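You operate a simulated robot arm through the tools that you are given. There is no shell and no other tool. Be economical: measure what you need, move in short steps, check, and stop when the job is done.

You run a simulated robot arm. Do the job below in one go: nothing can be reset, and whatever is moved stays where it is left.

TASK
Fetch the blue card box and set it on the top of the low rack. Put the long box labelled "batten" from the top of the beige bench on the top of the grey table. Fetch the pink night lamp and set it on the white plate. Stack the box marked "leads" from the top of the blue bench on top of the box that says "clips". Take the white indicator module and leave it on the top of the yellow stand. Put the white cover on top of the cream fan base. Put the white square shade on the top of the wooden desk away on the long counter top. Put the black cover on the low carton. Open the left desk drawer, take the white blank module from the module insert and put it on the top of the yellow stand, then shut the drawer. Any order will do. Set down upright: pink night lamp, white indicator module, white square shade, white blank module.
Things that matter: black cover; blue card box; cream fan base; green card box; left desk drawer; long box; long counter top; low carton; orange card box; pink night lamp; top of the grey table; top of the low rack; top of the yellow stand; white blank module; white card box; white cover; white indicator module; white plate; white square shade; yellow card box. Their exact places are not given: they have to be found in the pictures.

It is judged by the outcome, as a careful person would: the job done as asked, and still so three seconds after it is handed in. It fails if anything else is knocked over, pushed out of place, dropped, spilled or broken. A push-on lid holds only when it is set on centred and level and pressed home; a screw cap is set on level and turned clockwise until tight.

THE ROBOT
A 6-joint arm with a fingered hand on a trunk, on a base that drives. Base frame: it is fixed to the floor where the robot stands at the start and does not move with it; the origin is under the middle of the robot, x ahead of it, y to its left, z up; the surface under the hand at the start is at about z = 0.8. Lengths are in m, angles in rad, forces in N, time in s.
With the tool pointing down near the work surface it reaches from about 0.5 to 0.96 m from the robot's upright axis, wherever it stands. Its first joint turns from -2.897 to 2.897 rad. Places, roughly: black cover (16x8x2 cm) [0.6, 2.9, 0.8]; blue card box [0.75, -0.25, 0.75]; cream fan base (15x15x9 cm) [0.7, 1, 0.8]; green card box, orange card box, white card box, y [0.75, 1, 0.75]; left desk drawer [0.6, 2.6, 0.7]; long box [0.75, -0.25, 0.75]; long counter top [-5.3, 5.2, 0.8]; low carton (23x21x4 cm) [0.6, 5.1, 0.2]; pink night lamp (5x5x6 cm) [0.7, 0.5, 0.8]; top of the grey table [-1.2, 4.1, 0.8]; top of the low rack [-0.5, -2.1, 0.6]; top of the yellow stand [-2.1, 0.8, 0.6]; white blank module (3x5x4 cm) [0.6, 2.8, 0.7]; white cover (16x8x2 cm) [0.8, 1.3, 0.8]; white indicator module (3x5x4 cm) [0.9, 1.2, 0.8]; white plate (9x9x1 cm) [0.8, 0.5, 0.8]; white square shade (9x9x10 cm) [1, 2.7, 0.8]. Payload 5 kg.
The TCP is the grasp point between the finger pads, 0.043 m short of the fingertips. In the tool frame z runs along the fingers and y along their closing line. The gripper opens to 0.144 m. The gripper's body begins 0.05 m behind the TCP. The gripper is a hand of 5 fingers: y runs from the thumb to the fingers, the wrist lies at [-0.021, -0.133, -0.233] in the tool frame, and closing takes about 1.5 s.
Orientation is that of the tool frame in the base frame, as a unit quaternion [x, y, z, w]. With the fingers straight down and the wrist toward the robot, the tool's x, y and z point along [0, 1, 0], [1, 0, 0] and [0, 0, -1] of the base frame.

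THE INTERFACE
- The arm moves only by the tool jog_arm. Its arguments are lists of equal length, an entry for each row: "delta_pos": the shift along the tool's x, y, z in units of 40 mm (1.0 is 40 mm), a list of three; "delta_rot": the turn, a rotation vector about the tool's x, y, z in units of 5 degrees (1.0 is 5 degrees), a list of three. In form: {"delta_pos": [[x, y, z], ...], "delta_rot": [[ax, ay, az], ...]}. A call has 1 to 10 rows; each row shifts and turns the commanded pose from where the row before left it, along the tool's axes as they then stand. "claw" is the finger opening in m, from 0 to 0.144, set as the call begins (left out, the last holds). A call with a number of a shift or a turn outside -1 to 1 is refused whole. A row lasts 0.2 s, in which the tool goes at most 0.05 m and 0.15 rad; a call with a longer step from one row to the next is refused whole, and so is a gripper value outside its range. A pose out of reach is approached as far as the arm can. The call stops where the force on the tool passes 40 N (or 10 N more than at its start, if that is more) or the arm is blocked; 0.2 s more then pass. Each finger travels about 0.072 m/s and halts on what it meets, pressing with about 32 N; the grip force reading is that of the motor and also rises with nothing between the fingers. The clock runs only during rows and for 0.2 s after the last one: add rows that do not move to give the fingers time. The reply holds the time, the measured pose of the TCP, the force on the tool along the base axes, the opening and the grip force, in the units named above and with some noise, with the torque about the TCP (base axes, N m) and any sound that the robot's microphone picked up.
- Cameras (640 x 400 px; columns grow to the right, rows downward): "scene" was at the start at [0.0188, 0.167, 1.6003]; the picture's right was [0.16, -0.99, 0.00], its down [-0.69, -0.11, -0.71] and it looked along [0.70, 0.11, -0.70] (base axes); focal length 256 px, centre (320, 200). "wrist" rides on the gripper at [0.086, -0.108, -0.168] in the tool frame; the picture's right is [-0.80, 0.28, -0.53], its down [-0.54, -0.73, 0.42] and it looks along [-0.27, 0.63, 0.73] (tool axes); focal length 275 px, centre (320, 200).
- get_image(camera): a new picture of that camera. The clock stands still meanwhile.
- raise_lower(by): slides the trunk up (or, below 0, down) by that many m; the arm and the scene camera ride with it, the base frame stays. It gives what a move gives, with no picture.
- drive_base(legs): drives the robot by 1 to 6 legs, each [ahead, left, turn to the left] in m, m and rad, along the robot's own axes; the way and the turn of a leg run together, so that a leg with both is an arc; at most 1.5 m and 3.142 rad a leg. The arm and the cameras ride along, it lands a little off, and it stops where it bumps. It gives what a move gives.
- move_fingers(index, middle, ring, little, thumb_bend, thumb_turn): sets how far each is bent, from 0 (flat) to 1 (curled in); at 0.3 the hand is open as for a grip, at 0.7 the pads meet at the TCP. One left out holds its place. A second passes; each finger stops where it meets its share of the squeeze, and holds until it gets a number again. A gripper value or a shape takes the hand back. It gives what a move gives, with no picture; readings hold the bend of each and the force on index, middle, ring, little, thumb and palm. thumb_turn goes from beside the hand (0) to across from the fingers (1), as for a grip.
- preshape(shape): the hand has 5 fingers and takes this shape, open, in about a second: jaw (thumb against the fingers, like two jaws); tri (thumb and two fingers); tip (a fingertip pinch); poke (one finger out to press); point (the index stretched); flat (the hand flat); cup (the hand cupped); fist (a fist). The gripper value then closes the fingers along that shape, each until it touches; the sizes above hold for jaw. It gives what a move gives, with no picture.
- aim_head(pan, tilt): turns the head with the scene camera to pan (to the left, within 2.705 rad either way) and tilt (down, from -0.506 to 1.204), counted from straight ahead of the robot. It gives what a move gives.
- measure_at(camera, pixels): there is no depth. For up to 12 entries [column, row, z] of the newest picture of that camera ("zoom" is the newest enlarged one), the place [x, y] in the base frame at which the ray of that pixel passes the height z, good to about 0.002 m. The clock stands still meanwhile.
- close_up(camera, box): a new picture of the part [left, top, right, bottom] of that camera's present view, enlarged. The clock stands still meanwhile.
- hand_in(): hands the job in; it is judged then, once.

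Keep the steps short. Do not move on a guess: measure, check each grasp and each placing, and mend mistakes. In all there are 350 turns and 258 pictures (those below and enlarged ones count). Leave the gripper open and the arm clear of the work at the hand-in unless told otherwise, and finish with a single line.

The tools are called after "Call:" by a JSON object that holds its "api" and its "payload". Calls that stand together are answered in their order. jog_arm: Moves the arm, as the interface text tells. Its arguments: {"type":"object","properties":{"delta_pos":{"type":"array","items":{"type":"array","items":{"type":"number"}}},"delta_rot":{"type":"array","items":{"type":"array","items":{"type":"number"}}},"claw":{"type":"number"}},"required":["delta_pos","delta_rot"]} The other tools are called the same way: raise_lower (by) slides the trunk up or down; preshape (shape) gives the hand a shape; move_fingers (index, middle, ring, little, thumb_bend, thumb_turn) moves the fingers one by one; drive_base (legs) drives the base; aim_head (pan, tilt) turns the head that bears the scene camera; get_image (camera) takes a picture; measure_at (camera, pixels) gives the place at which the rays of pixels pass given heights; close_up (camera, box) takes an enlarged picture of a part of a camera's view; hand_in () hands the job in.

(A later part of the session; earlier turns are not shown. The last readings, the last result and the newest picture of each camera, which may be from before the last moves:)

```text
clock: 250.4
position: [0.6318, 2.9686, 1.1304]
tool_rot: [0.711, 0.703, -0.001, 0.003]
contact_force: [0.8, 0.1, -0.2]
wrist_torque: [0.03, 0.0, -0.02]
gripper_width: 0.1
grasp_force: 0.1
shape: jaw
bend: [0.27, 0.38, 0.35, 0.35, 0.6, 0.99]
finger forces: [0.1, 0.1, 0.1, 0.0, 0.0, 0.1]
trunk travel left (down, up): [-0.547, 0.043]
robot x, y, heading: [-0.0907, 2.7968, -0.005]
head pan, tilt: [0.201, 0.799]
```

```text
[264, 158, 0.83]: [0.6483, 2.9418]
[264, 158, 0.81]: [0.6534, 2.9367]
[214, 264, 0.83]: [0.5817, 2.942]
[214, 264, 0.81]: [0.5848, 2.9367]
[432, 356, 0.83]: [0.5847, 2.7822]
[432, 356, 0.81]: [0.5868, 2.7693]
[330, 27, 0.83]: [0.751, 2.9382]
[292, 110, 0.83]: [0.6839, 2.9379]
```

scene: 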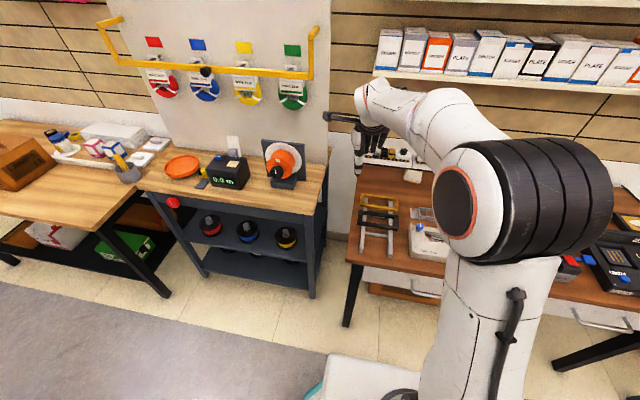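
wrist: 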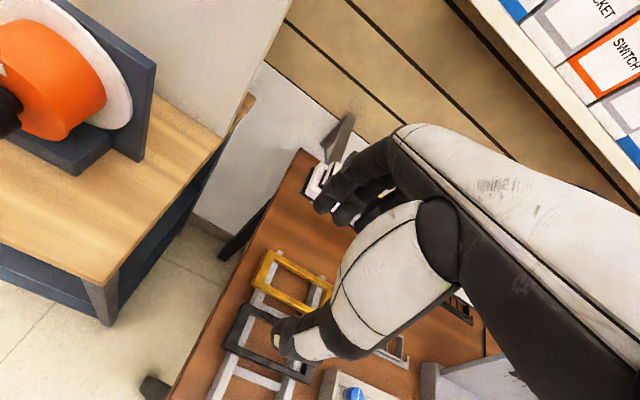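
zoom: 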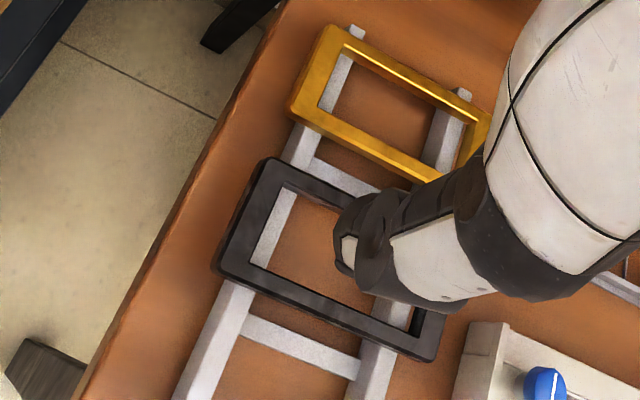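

The black frame's top is at z≈0.84, centred at (0.6155, 2.863), yaw about 2°. I move above with opening 0.095 and descend partway.

Call:
{"api": "jog_arm", "payload": {"delta_pos": [[-0.88, -0.15, 0], [-0.88, -0.15, 0], [-0.88, -0.16, 0], [0, 0, 0.9], [0, 0, 0.9], [0, 0, 0.9], [0, 0, 0.9], [0, 0, 0.9]], "delta_rot": [[0, 0, -0.49], [0, 0, 0], [0, 0, 0], [0, 0, 0], [0, 0, 0], [0, 0, 0], [0, 0, 0], [0, 0, 0]], "claw": 0.095}}

Call:
{"api": "get_image", "payload": {"camera": "wrist"}}

Call:
{"api": "close_up", "payload": {"camera": "scene", "box": [335, 160, 455, 270]}}

```text
clock: 252.2
position: [0.6178, 2.8604, 0.9501]
tool_rot: [0.696, 0.718, -0.002, 0.003]
contact_force: [-0.2, 0.9, 1.1]
wrist_torque: [0.0, 0.0, 0.0]
gripper_width: 0.0955
grasp_force: 0.0
shape: jaw
bend: [0.27, 0.39, 0.36, 0.36, 0.62, 1.0]
finger forces: [0.0, 0.0, 0.0, 0.0, 0.0, 0.1]
trunk travel left (down, up): [-0.547, 0.043]
robot x, y, heading: [-0.0886, 2.7939, -0.006]
head pan, tilt: [0.201, 0.799]
```

```text
105 pictures are left
```

wrist: 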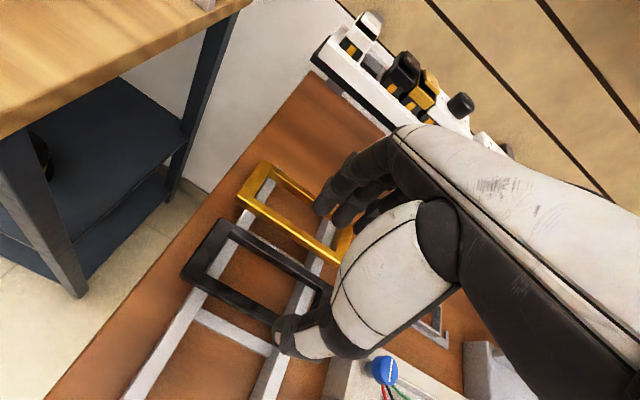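

```text
3.64 times, centred on (395, 215) of scene
```

zoom: 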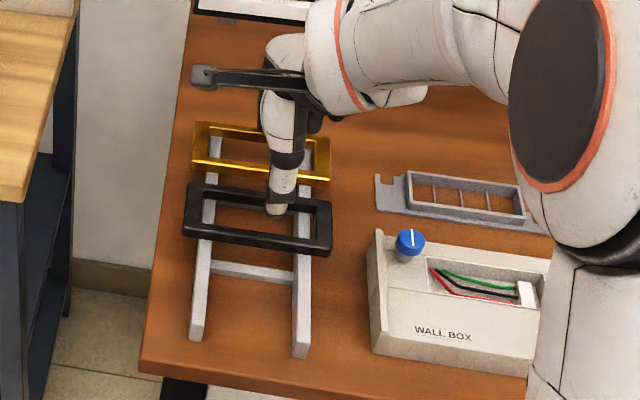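

I descend to z≈0.869.

Call:
{"api": "jog_arm", "payload": {"delta_pos": [[0.05, -0.1, 0.7], [0, 0, 0.7], [0, 0, 0.6]], "delta_rot": [[0, 0, 0], [0, 0, 0], [0, 0, 0]]}}

Call:
{"api": "get_image", "payload": {"camera": "wrist"}}

```text
clock: 253.0
position: [0.6108, 2.8624, 0.8744]
tool_rot: [0.696, 0.718, -0.002, 0.002]
contact_force: [-0.1, 0.0, 0.2]
wrist_torque: [-0.02, -0.03, 0.02]
gripper_width: 0.0954
grasp_force: 0.1
shape: jaw
bend: [0.27, 0.39, 0.36, 0.36, 0.62, 1.0]
finger forces: [0.0, 0.1, 0.0, 0.0, 0.0, 0.0]
out of reach, approached as far as the arm can: row 3
trunk travel left (down, up): [-0.547, 0.043]
robot x, y, heading: [-0.0944, 2.7947, -0.007]
head pan, tilt: [0.201, 0.799]
```

```text
103 pictures are left
```

wrist: 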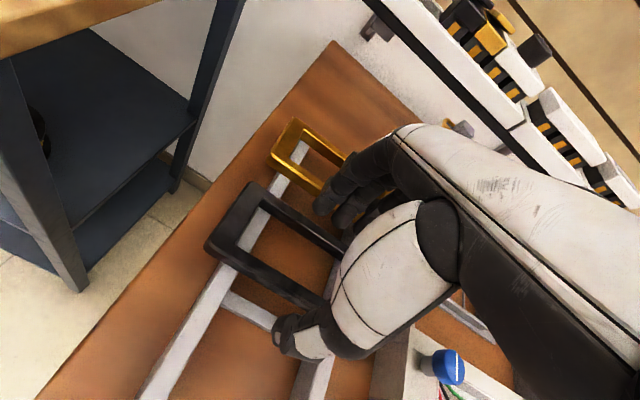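

The arm hit its low limit, so I lower the trunk 6 mm and close.

Call:
{"api": "raise_lower", "payload": {"by": -0.007}}

Call:
{"api": "jog_arm", "payload": {"delta_pos": [[0, 0, 0], [0, 0, 0], [0, 0, 0], [0, 0, 0], [0, 0, 0], [0, 0, 0]], "delta_rot": [[0, 0, 0], [0, 0, 0], [0, 0, 0], [0, 0, 0], [0, 0, 0], [0, 0, 0]], "claw": 0.04}}

Call:
{"api": "get_image", "payload": {"camera": "wrist"}}

```text
clock: 253.6
position: [0.6129, 2.863, 0.8685]
tool_rot: [0.696, 0.718, -0.002, 0.003]
contact_force: [-1.0, 0.7, 4.5]
wrist_torque: [-0.07, -0.28, 0.02]
gripper_width: 0.0953
grasp_force: 0.1
shape: jaw
bend: [0.27, 0.38, 0.36, 0.36, 0.62, 1.0]
finger forces: [0.1, 4.1, 0.0, 0.1, 0.0, 0.0]
trunk travel left (down, up): [-0.54, 0.05]
robot x, y, heading: [-0.0904, 2.7908, -0.011]
head pan, tilt: [0.201, 0.799]
```

```text
clock: 255.0
position: [0.6103, 2.8644, 0.8677]
tool_rot: [0.696, 0.718, -0.002, 0.002]
contact_force: [-0.3, -0.4, -0.4]
wrist_torque: [0.01, -0.02, 0.0]
gripper_width: 0.0641
grasp_force: 32.0
shape: jaw
bend: [0.74, 0.48, 0.46, 0.46, 0.72, 1.0]
finger forces: [15.9, 8.8, 3.8, 0.0, 28.4, 0.0]
trunk travel left (down, up): [-0.54, 0.05]
robot x, y, heading: [-0.0936, 2.795, -0.011]
head pan, tilt: [0.201, 0.799]
```

```text
102 pictures are left
```

wrist: 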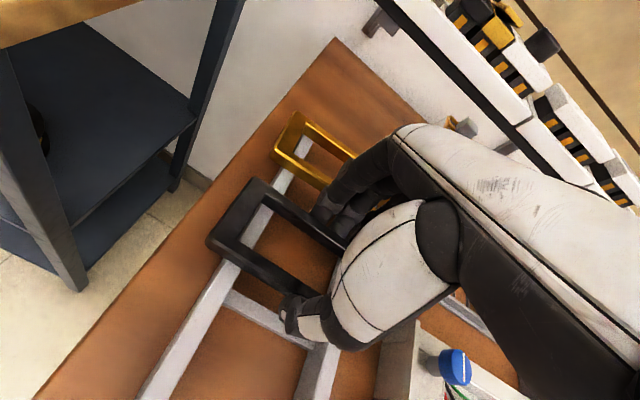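

Gripped (0.064). I lift and check.

Call:
{"api": "jog_arm", "payload": {"delta_pos": [[0, 0, -0.4], [0, 0, -0.8], [0, 0, -1], [0, 0, -1], [0, 0, -1]], "delta_rot": [[0, 0, 0], [0, 0, 0], [0, 0, 0], [0, 0, 0], [0, 0, 0]]}}

Call:
{"api": "get_image", "payload": {"camera": "wrist"}}

```text
clock: 256.2
position: [0.6105, 2.863, 1.037]
tool_rot: [0.696, 0.718, -0.002, 0.002]
contact_force: [-0.3, -0.9, -1.6]
wrist_torque: [0.04, -0.01, -0.01]
gripper_width: 0.0639
grasp_force: 32.0
shape: jaw
bend: [0.74, 0.48, 0.46, 0.46, 0.72, 1.0]
finger forces: [15.9, 8.8, 3.6, 0.1, 28.5, 0.0]
trunk travel left (down, up): [-0.54, 0.05]
robot x, y, heading: [-0.0912, 2.7902, -0.005]
head pan, tilt: [0.201, 0.799]
```

```text
101 pictures are left
```

wrist: 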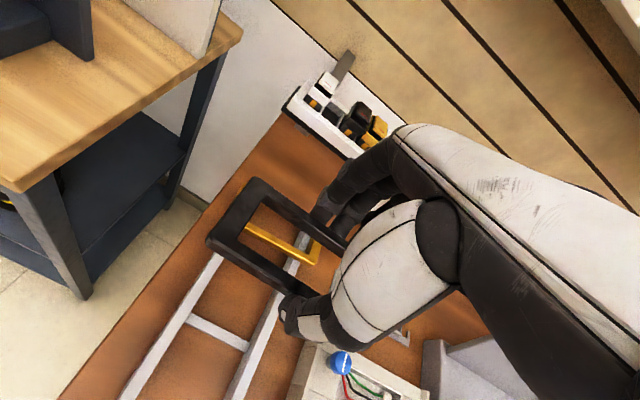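

The black cover is held level. I retract the hand and drive left toward the low carton area (y≈4.7).

Call:
{"api": "jog_arm", "payload": {"delta_pos": [[0, -0.9, -0.5], [0, -0.9, -0.5], [0, -0.9, -0.5], [0, -0.9, -0.5], [0, -0.5, 0]], "delta_rot": [[0, 0, 0], [0, 0, 0], [0, 0, 0], [0, 0, 0], [0, 0, 0]]}}

Call:
{"api": "drive_base", "payload": {"legs": [[-0.1, 1.4, 0]]}}

Call:
{"api": "aim_head", "payload": {"pan": 0.6, "tilt": 0.65}}

Call:
{"api": "get_image", "payload": {"camera": "scene"}}

```text
clock: 257.4
position: [0.4463, 2.8591, 1.1158]
tool_rot: [0.696, 0.718, -0.003, 0.002]
contact_force: [0.6, -1.1, 0.8]
wrist_torque: [0.0, 0.01, -0.03]
gripper_width: 0.0641
grasp_force: 32.4
shape: jaw
bend: [0.74, 0.48, 0.46, 0.46, 0.72, 1.0]
finger forces: [15.9, 8.8, 3.8, 0.1, 28.5, 0.1]
trunk travel left (down, up): [-0.54, 0.05]
robot x, y, heading: [-0.0932, 2.7947, -0.012]
head pan, tilt: [0.201, 0.799]
```

```text
clock: 264.3
position: [0.3455, 4.2638, 1.1155]
tool_rot: [0.691, 0.723, -0.002, 0.002]
contact_force: [0.8, 0.5, -0.8]
wrist_torque: [0.0, 0.01, -0.01]
gripper_width: 0.0638
grasp_force: 32.3
shape: jaw
bend: [0.74, 0.48, 0.46, 0.46, 0.72, 1.0]
finger forces: [15.9, 8.7, 3.7, 0.0, 28.5, 0.0]
trunk travel left (down, up): [-0.54, 0.05]
robot x, y, heading: [-0.191, 4.1894, 0.008]
head pan, tilt: [0.201, 0.799]
```

```text
clock: 265.2
position: [0.3462, 4.2645, 1.1161]
tool_rot: [0.691, 0.723, -0.002, 0.002]
contact_force: [-0.1, -0.2, 0.4]
wrist_torque: [-0.01, 0.01, -0.01]
gripper_width: 0.0641
grasp_force: 31.6
shape: jaw
bend: [0.74, 0.48, 0.46, 0.46, 0.72, 1.0]
finger forces: [15.9, 8.8, 3.6, 0.1, 28.5, 0.0]
trunk travel left (down, up): [-0.54, 0.05]
robot x, y, heading: [-0.1918, 4.1896, 0.003]
head pan, tilt: [0.6, 0.649]
```

```text
100 pictures are left
```

scene: 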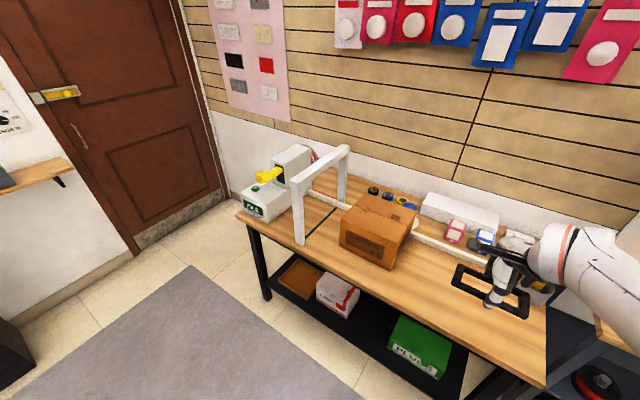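

The low carton is the flat brown one at the left end of the bench's lower shelf. I drive to be in front of it (y≈5.05) and look.

Call:
{"api": "drive_base", "payload": {"legs": [[-0.1, 0.85, 0]]}}

Call:
{"api": "aim_head", "payload": {"pan": 0.35, "tilt": 0.95}}

Call:
{"api": "raise_lower", "payload": {"by": -0.4}}

Call:
{"api": "get_image", "payload": {"camera": "scene"}}

Call:
{"api": "get_image", "payload": {"camera": "wrist"}}

```text
clock: 269.8
position: [0.2395, 5.1195, 1.1147]
tool_rot: [0.69, 0.723, -0.003, 0.002]
contact_force: [-0.1, 0.8, 0.1]
wrist_torque: [-0.05, 0.02, -0.01]
gripper_width: 0.0639
grasp_force: 31.5
shape: jaw
bend: [0.74, 0.48, 0.46, 0.46, 0.72, 1.0]
finger forces: [15.9, 8.8, 3.7, 0.0, 28.5, 0.0]
trunk travel left (down, up): [-0.54, 0.05]
robot x, y, heading: [-0.2969, 5.0458, 0.014]
head pan, tilt: [0.6, 0.649]
```

```text
clock: 270.6
position: [0.2389, 5.1194, 1.1156]
tool_rot: [0.691, 0.723, -0.003, 0.003]
contact_force: [-0.4, 0.2, 0.0]
wrist_torque: [0.0, -0.01, 0.02]
gripper_width: 0.064
grasp_force: 31.8
shape: jaw
bend: [0.74, 0.48, 0.46, 0.46, 0.72, 1.0]
finger forces: [16.0, 8.8, 3.6, 0.1, 28.6, 0.1]
trunk travel left (down, up): [-0.54, 0.05]
robot x, y, heading: [-0.2952, 5.0449, 0.011]
head pan, tilt: [0.351, 0.949]
```

```text
clock: 274.4
position: [0.2389, 5.1197, 0.716]
tool_rot: [0.69, 0.724, -0.002, 0.003]
contact_force: [-1.1, 0.2, 0.0]
wrist_torque: [-0.01, 0.03, 0.0]
gripper_width: 0.0637
grasp_force: 32.4
shape: jaw
bend: [0.74, 0.48, 0.46, 0.46, 0.72, 1.0]
finger forces: [15.8, 8.7, 3.7, 0.1, 28.6, 0.0]
trunk travel left (down, up): [-0.14, 0.45]
robot x, y, heading: [-0.296, 5.0466, 0.008]
head pan, tilt: [0.351, 0.949]
```

```text
99 pictures are left
```

scene: 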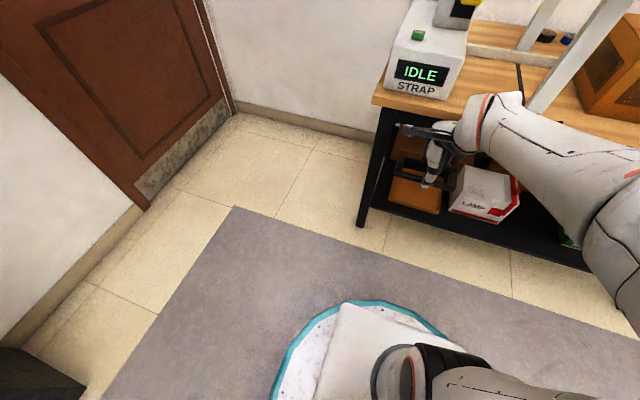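

```text
98 pictures are left
```

wrist: 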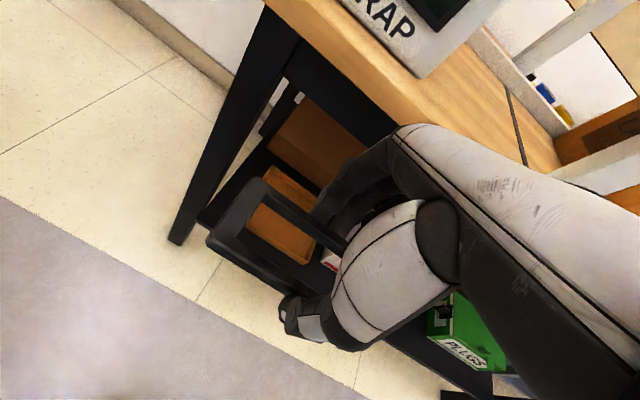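

I lower the trunk further and zoom in on the carton.

Call:
{"api": "raise_lower", "payload": {"by": -0.13}}

Call:
{"api": "aim_head", "payload": {"pan": 0.2, "tilt": 0.7}}

Call:
{"api": "get_image", "payload": {"camera": "scene"}}

Call:
{"api": "get_image", "payload": {"camera": "wrist"}}

```text
clock: 276.0
position: [0.2406, 5.1183, 0.5852]
tool_rot: [0.69, 0.724, -0.002, 0.002]
contact_force: [-0.3, -0.2, -0.3]
wrist_torque: [-0.01, 0.02, -0.01]
gripper_width: 0.0639
grasp_force: 32.4
shape: jaw
bend: [0.74, 0.48, 0.46, 0.46, 0.72, 1.0]
finger forces: [15.9, 8.9, 3.7, 0.0, 28.5, 0.1]
trunk travel left (down, up): [-0.01, 0.58]
robot x, y, heading: [-0.2966, 5.0433, 0.008]
head pan, tilt: [0.351, 0.949]
```

```text
clock: 276.8
position: [0.2392, 5.12, 0.5847]
tool_rot: [0.69, 0.724, -0.003, 0.002]
contact_force: [0.0, 0.1, -0.9]
wrist_torque: [-0.03, 0.01, 0.04]
gripper_width: 0.0639
grasp_force: 32.0
shape: jaw
bend: [0.74, 0.48, 0.46, 0.46, 0.72, 1.0]
finger forces: [15.9, 8.9, 3.7, 0.1, 28.4, 0.0]
trunk travel left (down, up): [-0.01, 0.58]
robot x, y, heading: [-0.2963, 5.0417, 0.009]
head pan, tilt: [0.201, 0.7]
```

```text
97 pictures are left
```

scene: 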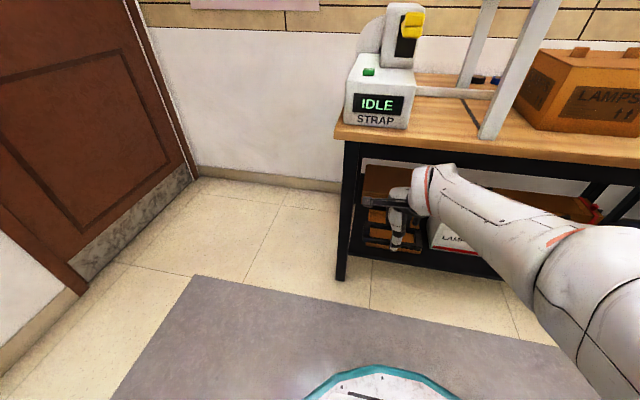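

```text
96 pictures are left
```

wrist: 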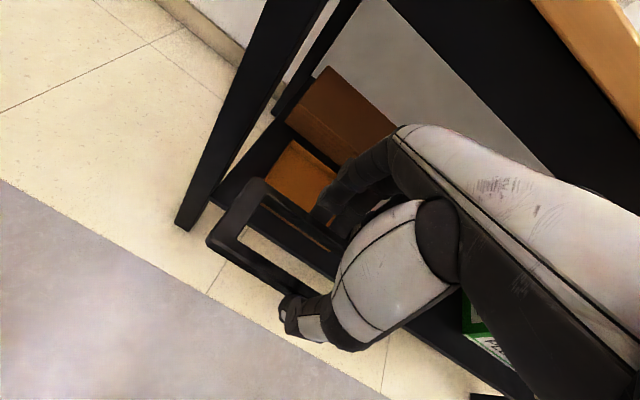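

Call:
{"api": "close_up", "payload": {"camera": "wrist", "box": [180, 50, 380, 290]}}

Call:
{"api": "close_up", "payload": {"camera": "scene", "box": [320, 120, 500, 290]}}

```text
1.67 times, centred on (280, 170) of wrist
```

zoom: 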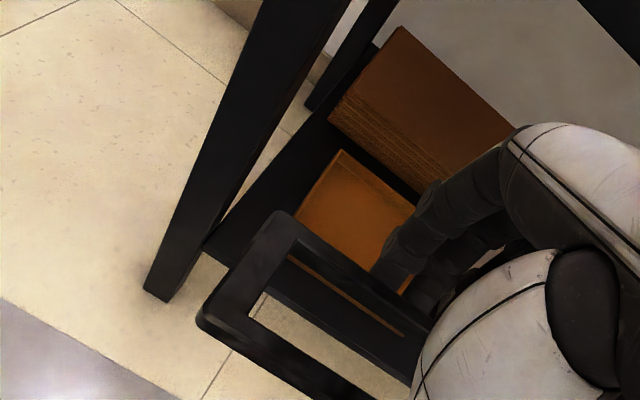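

```text
2.35 times, centred on (410, 205) of scene
```

zoom: 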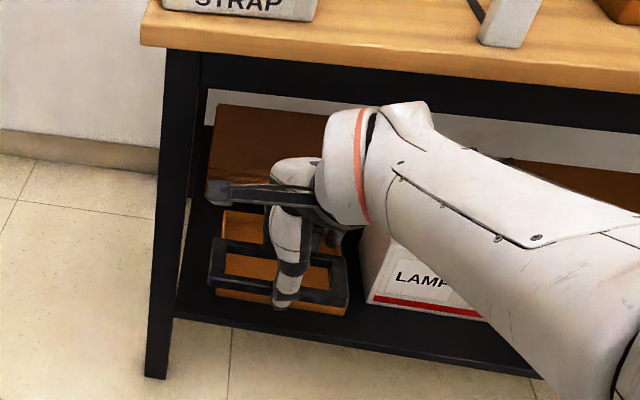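

Call:
{"api": "measure_at", "payload": {"camera": "zoom", "pixels": [[180, 318, 0.16], [217, 297, 0.16], [345, 314, 0.16], [228, 209, 0.2], [335, 215, 0.2], [150, 45, 0.78], [205, 92, 0.7], [367, 303, 0.16], [207, 104, 0.4], [212, 180, 0.17]]}}

Call:
{"api": "measure_at", "payload": {"camera": "wrist", "pixels": [[284, 140, 0.2], [257, 180, 0.2], [330, 175, 0.2], [202, 200, 0.16]]}}

```text
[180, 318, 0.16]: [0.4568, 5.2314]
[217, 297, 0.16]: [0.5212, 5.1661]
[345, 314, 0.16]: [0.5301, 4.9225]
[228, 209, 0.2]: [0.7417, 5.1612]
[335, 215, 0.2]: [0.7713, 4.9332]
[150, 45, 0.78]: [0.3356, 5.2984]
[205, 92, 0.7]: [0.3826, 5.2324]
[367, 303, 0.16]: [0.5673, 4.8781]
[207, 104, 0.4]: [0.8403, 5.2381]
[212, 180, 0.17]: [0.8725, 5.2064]
```

```text
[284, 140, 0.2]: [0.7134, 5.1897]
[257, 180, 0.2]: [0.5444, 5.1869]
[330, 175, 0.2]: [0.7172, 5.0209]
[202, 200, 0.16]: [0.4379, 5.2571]
```

The carton spans about x 0.525–0.745 and y 4.94–5.17, top at about z 0.20. The bench underside is at about 0.68. I lower the hand in front first (TCP to z≈0.31).

Call:
{"api": "jog_arm", "payload": {"delta_pos": [[0, 0, 1], [0, 0, 1], [0, 0, 1], [0, 0, 1], [0, 0, 1], [0, 0, 1], [0, 0, 0.8]], "delta_rot": [[0, 0, 0], [0, 0, 0], [0, 0, 0], [0, 0, 0], [0, 0, 0], [0, 0, 0], [0, 0, 0]]}}

Call:
{"api": "get_image", "payload": {"camera": "scene"}}

```text
clock: 278.4
position: [0.2361, 5.1036, 0.3277]
tool_rot: [0.788, 0.614, 0.009, -0.039]
contact_force: [2.8, 3.4, 1.5]
wrist_torque: [-0.21, 0.11, 0.09]
gripper_width: 0.0635
grasp_force: 32.5
shape: jaw
bend: [0.74, 0.48, 0.46, 0.46, 0.72, 1.0]
finger forces: [15.9, 8.8, 3.8, 0.1, 28.4, 0.1]
out of reach, approached as far as the arm can: row 5, 7
trunk travel left (down, up): [-0.01, 0.58]
robot x, y, heading: [-0.3023, 5.0423, 0.008]
head pan, tilt: [0.201, 0.7]
```

```text
93 pictures are left
```

scene: 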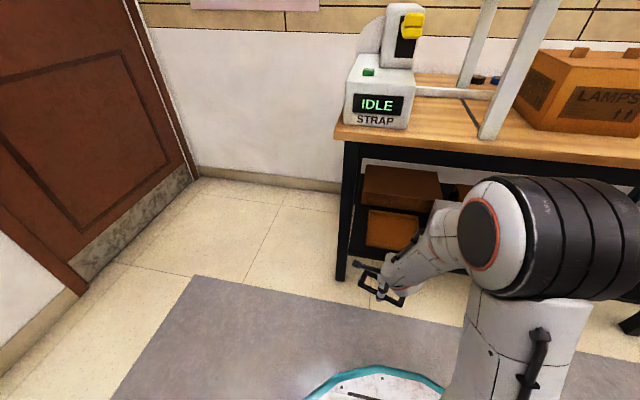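

The low pose straight ahead exceeds the wrist limits. It works better with the target to my left. I raise the hand, shift the robot right to y≈4.6 and reach left instead.

Call:
{"api": "jog_arm", "payload": {"delta_pos": [[0, 0, -1], [0, 0, -1], [0, 0, -1], [0, 0, -1], [0, 0, -1], [0, 0, -0.5]], "delta_rot": [[0, 0, 0], [0, 0, 0], [0, 0, 0], [0, 0, 0], [0, 0, 0], [0, 0, 0]]}}

Call:
{"api": "drive_base", "payload": {"legs": [[-0.06, -0.45, 0]]}}

Call:
{"api": "get_image", "payload": {"camera": "wrist"}}

```text
clock: 279.8
position: [0.2422, 5.1175, 0.5401]
tool_rot: [0.688, 0.726, -0.006, 0.009]
contact_force: [-1.0, 3.8, -1.0]
wrist_torque: [-0.21, -0.02, -0.02]
gripper_width: 0.0636
grasp_force: 32.5
shape: jaw
bend: [0.74, 0.48, 0.46, 0.46, 0.72, 1.0]
finger forces: [15.8, 8.6, 3.7, 0.0, 28.2, 0.0]
out of reach, approached as far as the arm can: row 2, 3
trunk travel left (down, up): [-0.01, 0.58]
robot x, y, heading: [-0.3012, 5.0448, 0.005]
head pan, tilt: [0.201, 0.7]
```

```text
clock: 282.5
position: [0.1843, 4.6681, 0.5399]
tool_rot: [0.691, 0.723, -0.003, 0.002]
contact_force: [-0.9, -0.5, 0.6]
wrist_torque: [0.0, -0.01, 0.0]
gripper_width: 0.0636
grasp_force: 32.0
shape: jaw
bend: [0.74, 0.48, 0.46, 0.46, 0.72, 1.0]
finger forces: [15.8, 8.6, 3.9, 0.1, 28.2, 0.0]
trunk travel left (down, up): [-0.01, 0.58]
robot x, y, heading: [-0.3546, 4.5956, 0.006]
head pan, tilt: [0.201, 0.7]
```

```text
92 pictures are left
```

wrist: 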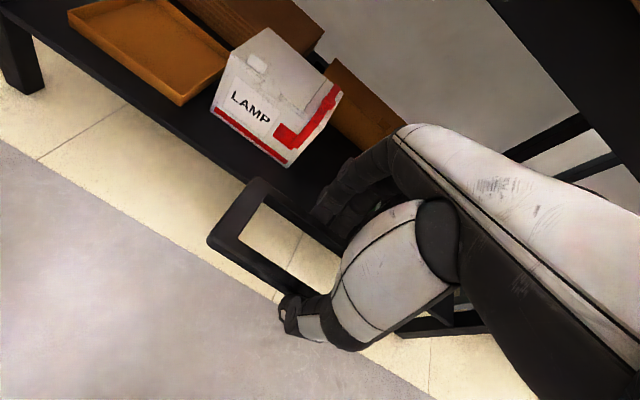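

Now I see that the carton is a shallow tray with a rim. I measure it here.

Call:
{"api": "measure_at", "payload": {"camera": "wrist", "pixels": [[68, 12, 0.2], [181, 100, 0.2], [230, 55, 0.2], [75, 14, 0.2], [180, 106, 0.16], [211, 112, 0.17], [288, 168, 0.17], [40, 92, 0.0], [222, 57, 0.18]]}}

Call:
{"api": "close_up", "payload": {"camera": "wrist", "box": [40, 0, 280, 150]}}

```text
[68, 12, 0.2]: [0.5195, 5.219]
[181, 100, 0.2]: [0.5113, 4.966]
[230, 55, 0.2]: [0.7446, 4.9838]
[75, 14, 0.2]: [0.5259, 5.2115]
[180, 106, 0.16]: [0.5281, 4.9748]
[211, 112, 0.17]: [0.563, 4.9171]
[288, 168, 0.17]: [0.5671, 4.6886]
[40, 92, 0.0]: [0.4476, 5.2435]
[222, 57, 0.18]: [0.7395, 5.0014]
```

```text
2.67 times, centred on (160, 75) of wrist
```

zoom: 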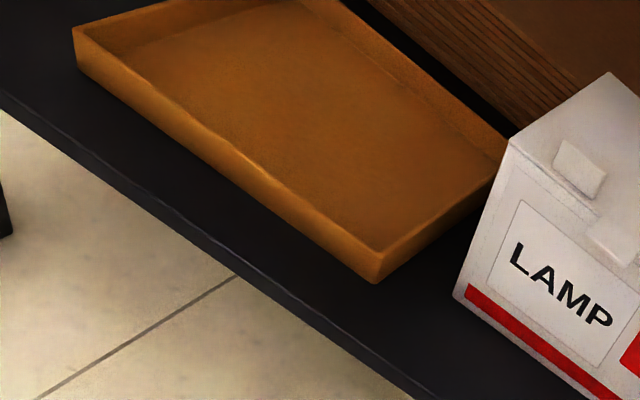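

Measurements disagree by a few cm, so I take a fresh scene view from here to triangulate.

Call:
{"api": "aim_head", "payload": {"pan": 0.45, "tilt": 0.75}}

Call:
{"api": "close_up", "payload": {"camera": "scene", "box": [200, 80, 440, 260]}}

```text
clock: 283.3
position: [0.185, 4.6685, 0.539]
tool_rot: [0.691, 0.723, -0.003, 0.002]
contact_force: [0.3, -0.9, 0.0]
wrist_torque: [0.02, 0.0, 0.0]
gripper_width: 0.0636
grasp_force: 32.0
shape: jaw
bend: [0.74, 0.48, 0.46, 0.46, 0.72, 1.0]
finger forces: [15.8, 8.6, 3.8, 0.0, 28.2, 0.0]
trunk travel left (down, up): [-0.01, 0.58]
robot x, y, heading: [-0.351, 4.5937, 0.009]
head pan, tilt: [0.45, 0.75]
```

```text
2.22 times, centred on (320, 170) of scene
```

zoom: 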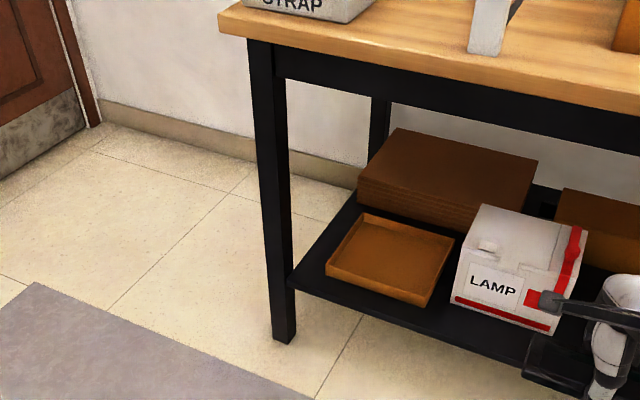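

Call:
{"api": "measure_at", "payload": {"camera": "zoom", "pixels": [[326, 268, 0.2], [427, 297, 0.2], [455, 237, 0.2], [360, 213, 0.2], [326, 278, 0.16], [425, 307, 0.16], [220, 33, 0.76], [285, 80, 0.7], [283, 343, 0.0], [453, 303, 0.16], [480, 206, 0.3]]}}

```text
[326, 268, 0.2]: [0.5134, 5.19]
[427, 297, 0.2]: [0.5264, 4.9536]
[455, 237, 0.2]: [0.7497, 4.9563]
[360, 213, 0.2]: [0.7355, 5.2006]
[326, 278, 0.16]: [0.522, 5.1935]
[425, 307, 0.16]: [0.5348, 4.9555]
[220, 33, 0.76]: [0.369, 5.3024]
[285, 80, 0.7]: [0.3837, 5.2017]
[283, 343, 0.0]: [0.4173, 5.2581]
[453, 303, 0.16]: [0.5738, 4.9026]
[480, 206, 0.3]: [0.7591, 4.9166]
```

The carton is centred at (0.632, 5.075), rim at 0.20, and the bench edge is at x≈0.37. I move the hand left so that it is ahead of the carton, still in front of the bench.

Call:
{"api": "jog_arm", "payload": {"delta_pos": [[0.976, 0.2, 0], [0.976, 0.2, 0], [0.976, 0.2, 0], [0.976, 0.2, 0], [0.976, 0.2, 0], [0.976, 0.2, 0], [0.976, 0.2, 0], [0.976, 0.2, 0], [0.976, 0.2, 0], [0.976, 0.2, 0]], "delta_rot": [[0, 0, 0], [0, 0, 0], [0, 0, 0], [0, 0, 0], [0, 0, 0], [0, 0, 0], [0, 0, 0], [0, 0, 0], [0, 0, 0], [0, 0, 0]]}}

Call:
{"api": "jog_arm", "payload": {"delta_pos": [[0, 0, 1], [0, 0, 1], [0, 0, 1], [0, 0, 1], [0, 0, 1], [0, 0, 1], [0, 0, 0.5]], "delta_rot": [[0, 0, 0], [0, 0, 0], [0, 0, 0], [0, 0, 0], [0, 0, 0], [0, 0, 0], [0, 0, 0]]}}

Call:
{"api": "get_image", "payload": {"camera": "scene"}}

```text
clock: 285.5
position: [0.2471, 5.0611, 0.5351]
tool_rot: [0.691, 0.723, -0.002, 0.003]
contact_force: [0.9, 0.2, 0.4]
wrist_torque: [0.05, 0.05, 0.01]
gripper_width: 0.0634
grasp_force: 31.4
shape: jaw
bend: [0.74, 0.48, 0.46, 0.46, 0.72, 1.0]
finger forces: [15.8, 8.6, 3.7, 0.0, 28.2, 0.0]
trunk travel left (down, up): [-0.01, 0.58]
robot x, y, heading: [-0.3541, 4.5944, 0.009]
head pan, tilt: [0.45, 0.75]
```

```text
clock: 287.1
position: [0.247, 5.0604, 0.2779]
tool_rot: [0.691, 0.723, -0.002, 0.003]
contact_force: [0.3, 0.9, 0.7]
wrist_torque: [-0.04, 0.02, -0.02]
gripper_width: 0.0634
grasp_force: 31.9
shape: jaw
bend: [0.74, 0.48, 0.46, 0.46, 0.72, 1.0]
finger forces: [15.9, 8.5, 3.6, 0.0, 28.0, 0.0]
trunk travel left (down, up): [-0.01, 0.58]
robot x, y, heading: [-0.3548, 4.595, 0.009]
head pan, tilt: [0.45, 0.75]
```

```text
89 pictures are left
```

scene: 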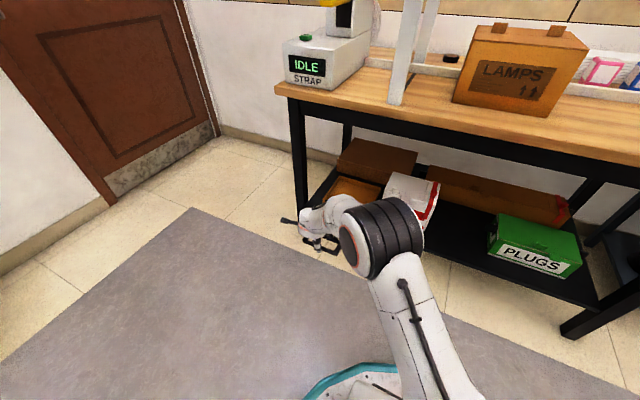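

Reachable here, but the elbow would meet the bench apron when driving in. I'll instead stand more straight in front and yaw the hand about -35°, so the elbow stays outside. I raise, drive left and re-pose.

Call:
{"api": "jog_arm", "payload": {"delta_pos": [[-1, 0, -1], [-1, 0, -1], [-1, 0, -1], [-1, 0, -1], [-1, 0, 0], [-1, 0, 0], [-1, 0, 0], [-1, 0, 0]], "delta_rot": [[0, 0, 0], [0, 0, 0], [0, 0, 0], [0, 0, 0], [0, 0, 0], [0, 0, 0], [0, 0, 0], [0, 0, 0]]}}

Call:
{"api": "drive_base", "payload": {"legs": [[0, 0.34, 0]]}}

Call:
{"api": "jog_arm", "payload": {"delta_pos": [[0, 0, 0], [0, 0, 0], [0, 0, 0], [0, 0, 0], [0, 0, 0], [0, 0, 0], [0, 0, 0], [0, 0, 0]], "delta_rot": [[0, 0, 1], [0, 0, 1], [0, 0, 1], [0, 0, 1], [0, 0, 1], [0, 0, 1], [0, 0, 1], [0, 0, 0.6]]}}

```text
refused: row 1 steps farther than a row can; nothing moved
```

```text
clock: 289.3
position: [0.2429, 5.396, 0.2764]
tool_rot: [0.691, 0.723, -0.002, 0.003]
contact_force: [-0.7, -0.3, -0.6]
wrist_torque: [-0.01, 0.0, 0.01]
gripper_width: 0.0637
grasp_force: 31.6
shape: jaw
bend: [0.74, 0.48, 0.46, 0.46, 0.72, 1.0]
finger forces: [15.8, 8.4, 3.7, 0.1, 28.0, 0.0]
trunk travel left (down, up): [-0.01, 0.58]
robot x, y, heading: [-0.3571, 4.9298, 0.004]
head pan, tilt: [0.45, 0.75]
```

```text
clock: 291.1
position: [0.2431, 5.3965, 0.2775]
tool_rot: [0.889, 0.458, -0.002, 0.003]
contact_force: [-0.6, 0.3, -0.1]
wrist_torque: [-0.01, 0.02, 0.0]
gripper_width: 0.0635
grasp_force: 32.0
shape: jaw
bend: [0.74, 0.48, 0.46, 0.46, 0.72, 1.0]
finger forces: [15.6, 8.5, 3.7, 0.1, 28.0, 0.1]
trunk travel left (down, up): [-0.01, 0.58]
robot x, y, heading: [-0.357, 4.9297, 0.011]
head pan, tilt: [0.45, 0.75]
```

Fine. Now I bring the yawed hand back in front of the carton.

Call:
{"api": "jog_arm", "payload": {"delta_pos": [[-0.749, 0.557, 0], [-0.749, 0.557, 0], [-0.749, 0.557, 0], [-0.749, 0.557, 0], [-0.749, 0.557, 0], [-0.749, 0.557, 0], [-0.749, 0.557, 0], [-0.749, 0.557, 0], [-0.749, 0.557, 0]], "delta_rot": [[0, 0, 0], [0, 0, 0], [0, 0, 0], [0, 0, 0], [0, 0, 0], [0, 0, 0], [0, 0, 0], [0, 0, 0], [0, 0, 0]]}}

Call:
{"api": "get_image", "payload": {"camera": "scene"}}

```text
clock: 293.1
position: [0.2508, 5.0599, 0.279]
tool_rot: [0.888, 0.46, -0.001, 0.003]
contact_force: [1.0, 1.0, 0.0]
wrist_torque: [-0.04, 0.02, -0.03]
gripper_width: 0.0632
grasp_force: 32.2
shape: jaw
bend: [0.74, 0.48, 0.46, 0.46, 0.72, 1.0]
finger forces: [15.6, 8.5, 3.7, 0.0, 27.9, 0.1]
trunk travel left (down, up): [-0.01, 0.58]
robot x, y, heading: [-0.3596, 4.9301, 0.014]
head pan, tilt: [0.45, 0.75]
```

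```text
88 pictures are left
```

scene: 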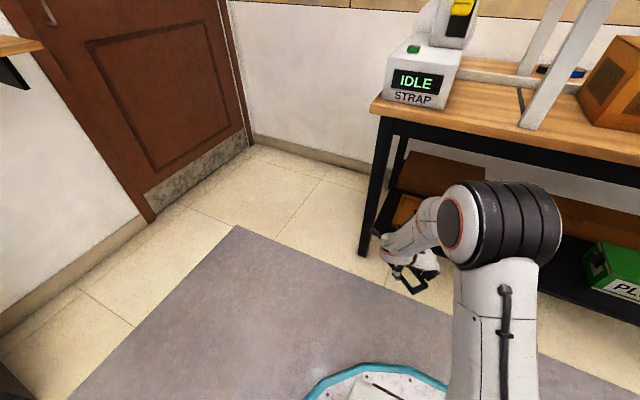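

Reachable with this yaw. By extending the arm (radius about 0.93) the elbow should stay outside the bench and the forearm pass beneath the apron. I drive slightly, then shift right to clear the leg with the camera bracket.

Call:
{"api": "drive_base", "payload": {"legs": [[0.04, 0.07, 0]]}}

Call:
{"api": "jog_arm", "payload": {"delta_pos": [[-0.885, 0.625, 0], [-0.885, 0.625, 0], [-0.885, 0.625, 0], [0.505, 0.715, 0], [0.505, 0.715, 0], [0.505, 0.715, 0]], "delta_rot": [[0, 0, 0], [0, 0, 0], [0, 0, 0], [0, 0, 0], [0, 0, 0], [0, 0, 0]]}}

Call:
{"api": "get_image", "payload": {"camera": "scene"}}

Call:
{"api": "get_image", "payload": {"camera": "wrist"}}

```text
clock: 294.1
position: [0.2904, 5.1311, 0.2784]
tool_rot: [0.888, 0.46, -0.001, 0.003]
contact_force: [0.1, 0.2, -0.5]
wrist_torque: [0.0, 0.02, 0.0]
gripper_width: 0.0632
grasp_force: 31.8
shape: jaw
bend: [0.74, 0.48, 0.46, 0.46, 0.72, 1.0]
finger forces: [15.7, 8.5, 3.7, 0.1, 27.9, 0.0]
trunk travel left (down, up): [-0.01, 0.58]
robot x, y, heading: [-0.3199, 4.9993, 0.011]
head pan, tilt: [0.45, 0.75]
```

```text
clock: 295.5
position: [0.3939, 4.9996, 0.278]
tool_rot: [0.888, 0.46, -0.001, 0.003]
contact_force: [-1.6, -1.1, -0.6]
wrist_torque: [-0.05, 0.07, 0.05]
gripper_width: 0.0631
grasp_force: 31.7
shape: jaw
bend: [0.74, 0.48, 0.46, 0.46, 0.72, 1.0]
finger forces: [15.6, 8.3, 3.9, 0.0, 28.9, 0.0]
trunk travel left (down, up): [-0.01, 0.58]
robot x, y, heading: [-0.319, 4.9993, 0.01]
head pan, tilt: [0.45, 0.75]
```

```text
87 pictures are left
```

scene: 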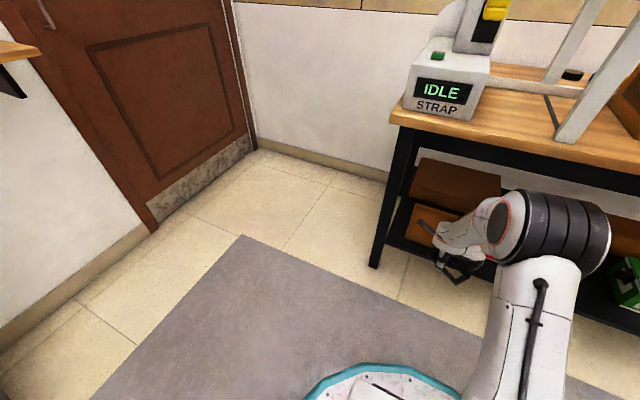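

```text
86 pictures are left
```

wrist: 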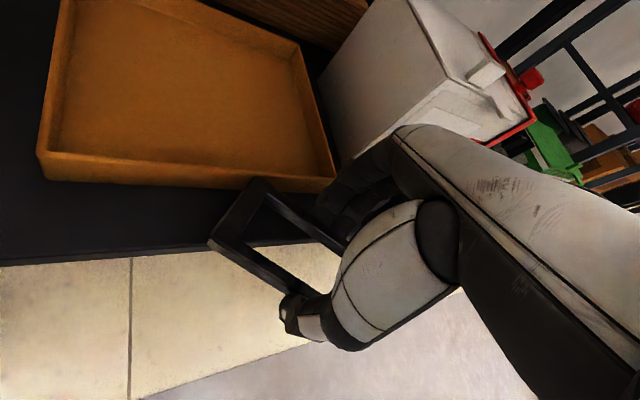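

Good view. I re-measure the tray from the wrist camera.

Call:
{"api": "measure_at", "payload": {"camera": "wrist", "pixels": [[334, 180, 0.2], [40, 155, 0.2], [297, 48, 0.2], [70, 5, 0.2], [322, 95, 0.17], [322, 80, 0.31], [405, 2, 0.31], [207, 245, 0.236]]}}

```text
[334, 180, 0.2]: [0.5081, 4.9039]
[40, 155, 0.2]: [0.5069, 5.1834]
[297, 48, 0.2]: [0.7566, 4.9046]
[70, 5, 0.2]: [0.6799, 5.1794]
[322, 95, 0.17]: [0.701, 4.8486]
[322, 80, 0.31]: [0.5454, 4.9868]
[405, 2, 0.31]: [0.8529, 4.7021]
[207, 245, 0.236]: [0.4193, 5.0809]
```

Both cameras agree when the rim is at z≈0.24, which puts the tray at x 0.48–0.70, y 4.94–5.17, centre (0.59, 5.055). I raise 3 cm and advance in two stages.

Call:
{"api": "jog_arm", "payload": {"delta_pos": [[0, 0, -0.8], [0.51, 0.72, 0], [0.51, 0.72, 0], [0.51, 0.72, 0], [0.81, 0.307, 0], [0.81, 0.307, 0], [0.81, 0.307, 0]], "delta_rot": [[0, 0, 0], [0, 0, 0], [0, 0, 0], [0, 0, 0], [0, 0, 0], [0, 0, 0], [0, 0, 0]]}}

Call:
{"api": "get_image", "payload": {"camera": "wrist"}}

Call:
{"api": "get_image", "payload": {"camera": "scene"}}

```text
clock: 297.1
position: [0.586, 5.058, 0.3102]
tool_rot: [0.888, 0.46, -0.002, 0.003]
contact_force: [-0.3, -1.1, 0.6]
wrist_torque: [0.0, 0.05, 0.02]
gripper_width: 0.063
grasp_force: 32.0
shape: jaw
bend: [0.74, 0.48, 0.46, 0.46, 0.72, 1.0]
finger forces: [15.8, 8.3, 3.7, 0.0, 27.9, 0.0]
trunk travel left (down, up): [-0.01, 0.58]
robot x, y, heading: [-0.3161, 4.9971, 0.007]
head pan, tilt: [0.45, 0.75]
```

```text
85 pictures are left
```

wrist: 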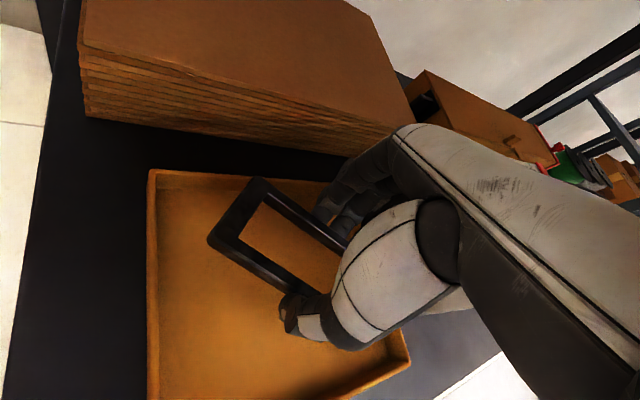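

```text
84 pictures are left
```

scene: 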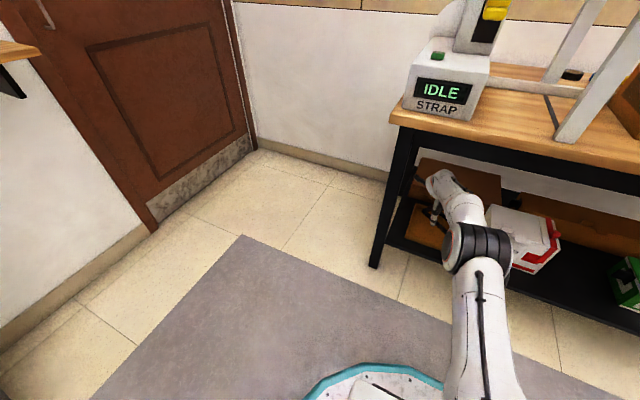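

The hand is over the tray without contact. I check frame against tray in the wrist view.

Call:
{"api": "measure_at", "payload": {"camera": "wrist", "pixels": [[150, 171, 0.24], [408, 355, 0.24], [148, 399, 0.24], [207, 240, 0.282], [258, 178, 0.282], [330, 181, 0.24]]}}

```text
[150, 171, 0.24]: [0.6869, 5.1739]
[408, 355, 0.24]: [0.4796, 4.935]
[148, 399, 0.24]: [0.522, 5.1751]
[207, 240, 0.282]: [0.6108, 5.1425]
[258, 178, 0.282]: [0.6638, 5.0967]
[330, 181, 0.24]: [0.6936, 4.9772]
```

The frame is centred in the tray. I lower to contact.

Call:
{"api": "jog_arm", "payload": {"delta_pos": [[0, 0, 0.4], [0, 0, 0.4], [0, 0, 0.3], [0, 0, 0.1], [0, 0, 0.1], [0, 0, 0.1]], "delta_rot": [[0, 0, 0], [0, 0, 0], [0, 0, 0], [0, 0, 0], [0, 0, 0], [0, 0, 0]]}}

```text
clock: 298.4
position: [0.5918, 5.06, 0.2704]
tool_rot: [0.888, 0.46, 0.007, 0.006]
contact_force: [-3.8, 0.5, 14.9]
wrist_torque: [0.54, 0.73, 0.1]
gripper_width: 0.0632
grasp_force: 31.8
shape: jaw
bend: [0.74, 0.49, 0.47, 0.46, 0.72, 1.0]
finger forces: [15.1, 8.2, 4.1, 0.1, 42.8, 0.1]
trunk travel left (down, up): [-0.01, 0.58]
robot x, y, heading: [-0.3163, 4.997, 0.009]
head pan, tilt: [0.45, 0.75]
stopped in row 6: the force on the tool passed its limit at 43 N (the readings are from after the stop); the commanded pose is now the measured one
```

Call:
{"api": "get_image", "payload": {"camera": "wrist"}}

Call:
{"api": "close_up", "payload": {"camera": "scene", "box": [360, 130, 520, 280]}}

```text
83 pictures are left
```

wrist: 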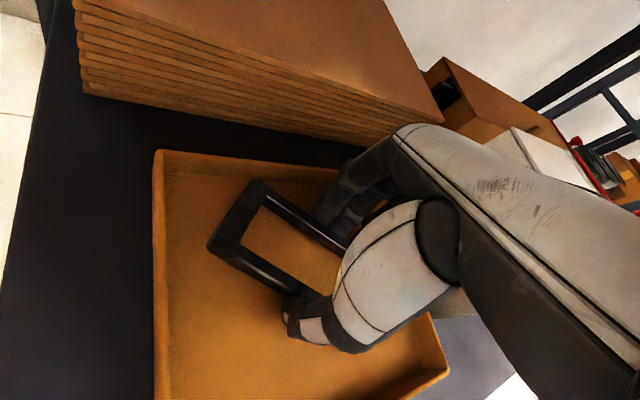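

```text
2.67 times, centred on (440, 205) of scene
```

zoom: 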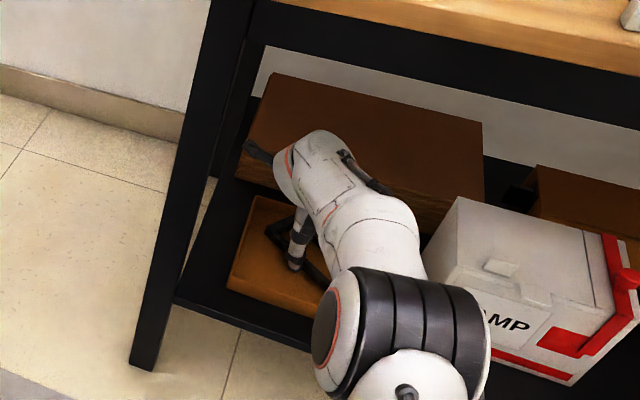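

The frame is inside the tray near its floor. I ease up 2 mm and open.

Call:
{"api": "jog_arm", "payload": {"delta_pos": [[0, 0, -0.05], [0, 0, 0], [0, 0, 0], [0, 0, 0], [0, 0, 0]], "delta_rot": [[0, 0, 0], [0, 0, 0], [0, 0, 0], [0, 0, 0], [0, 0, 0]], "claw": 0.1}}

Call:
{"api": "get_image", "payload": {"camera": "wrist"}}

```text
clock: 299.6
position: [0.5921, 5.0598, 0.2711]
tool_rot: [0.888, 0.46, 0.006, 0.006]
contact_force: [3.8, -3.9, 14.8]
wrist_torque: [0.38, 0.48, -0.01]
gripper_width: 0.094
grasp_force: 0.0
shape: jaw
bend: [0.27, 0.38, 0.35, 0.35, 0.64, 1.0]
finger forces: [0.0, 0.1, 0.1, 0.0, 15.7, 0.1]
trunk travel left (down, up): [-0.01, 0.58]
robot x, y, heading: [-0.3165, 4.9977, 0.013]
head pan, tilt: [0.45, 0.75]
```

```text
81 pictures are left
```

wrist: 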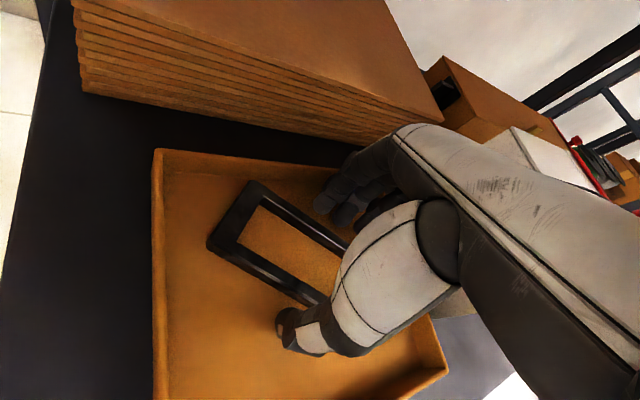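

Released, and the cover rests in the tray. I rise and retrace the path out.

Call:
{"api": "jog_arm", "payload": {"delta_pos": [[0, 0, -0.4], [0, 0, -0.8], [0, 0, -0.4], [-0.81, -0.307, 0], [-0.81, -0.307, 0], [-0.81, -0.307, 0], [-0.51, -0.72, 0], [-0.51, -0.72, 0], [-0.51, -0.72, 0]], "delta_rot": [[0, 0, 0], [0, 0, 0], [0, 0, 0], [0, 0, 0], [0, 0, 0], [0, 0, 0], [0, 0, 0], [0, 0, 0], [0, 0, 0]]}}

Call:
{"api": "get_image", "payload": {"camera": "wrist"}}

```text
clock: 301.6
position: [0.3976, 5.0022, 0.3312]
tool_rot: [0.888, 0.46, 0.004, 0.004]
contact_force: [-0.7, 0.0, 0.3]
wrist_torque: [0.0, -0.02, -0.01]
gripper_width: 0.0995
grasp_force: 0.1
shape: jaw
bend: [0.27, 0.38, 0.35, 0.35, 0.6, 0.99]
finger forces: [0.0, 0.1, 0.0, 0.0, 0.0, 0.0]
trunk travel left (down, up): [-0.01, 0.58]
robot x, y, heading: [-0.3154, 5.0009, 0.011]
head pan, tilt: [0.45, 0.75]
```

```text
80 pictures are left
```

wrist: 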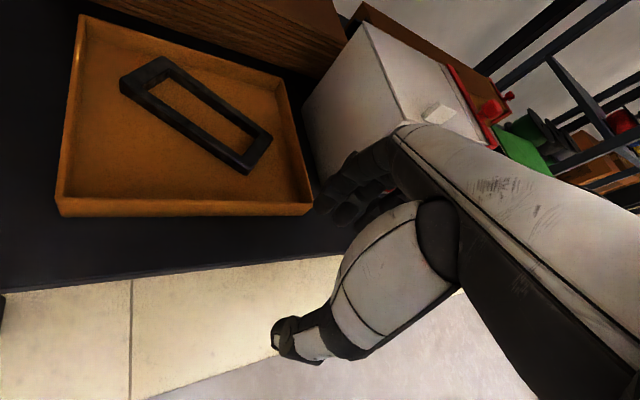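

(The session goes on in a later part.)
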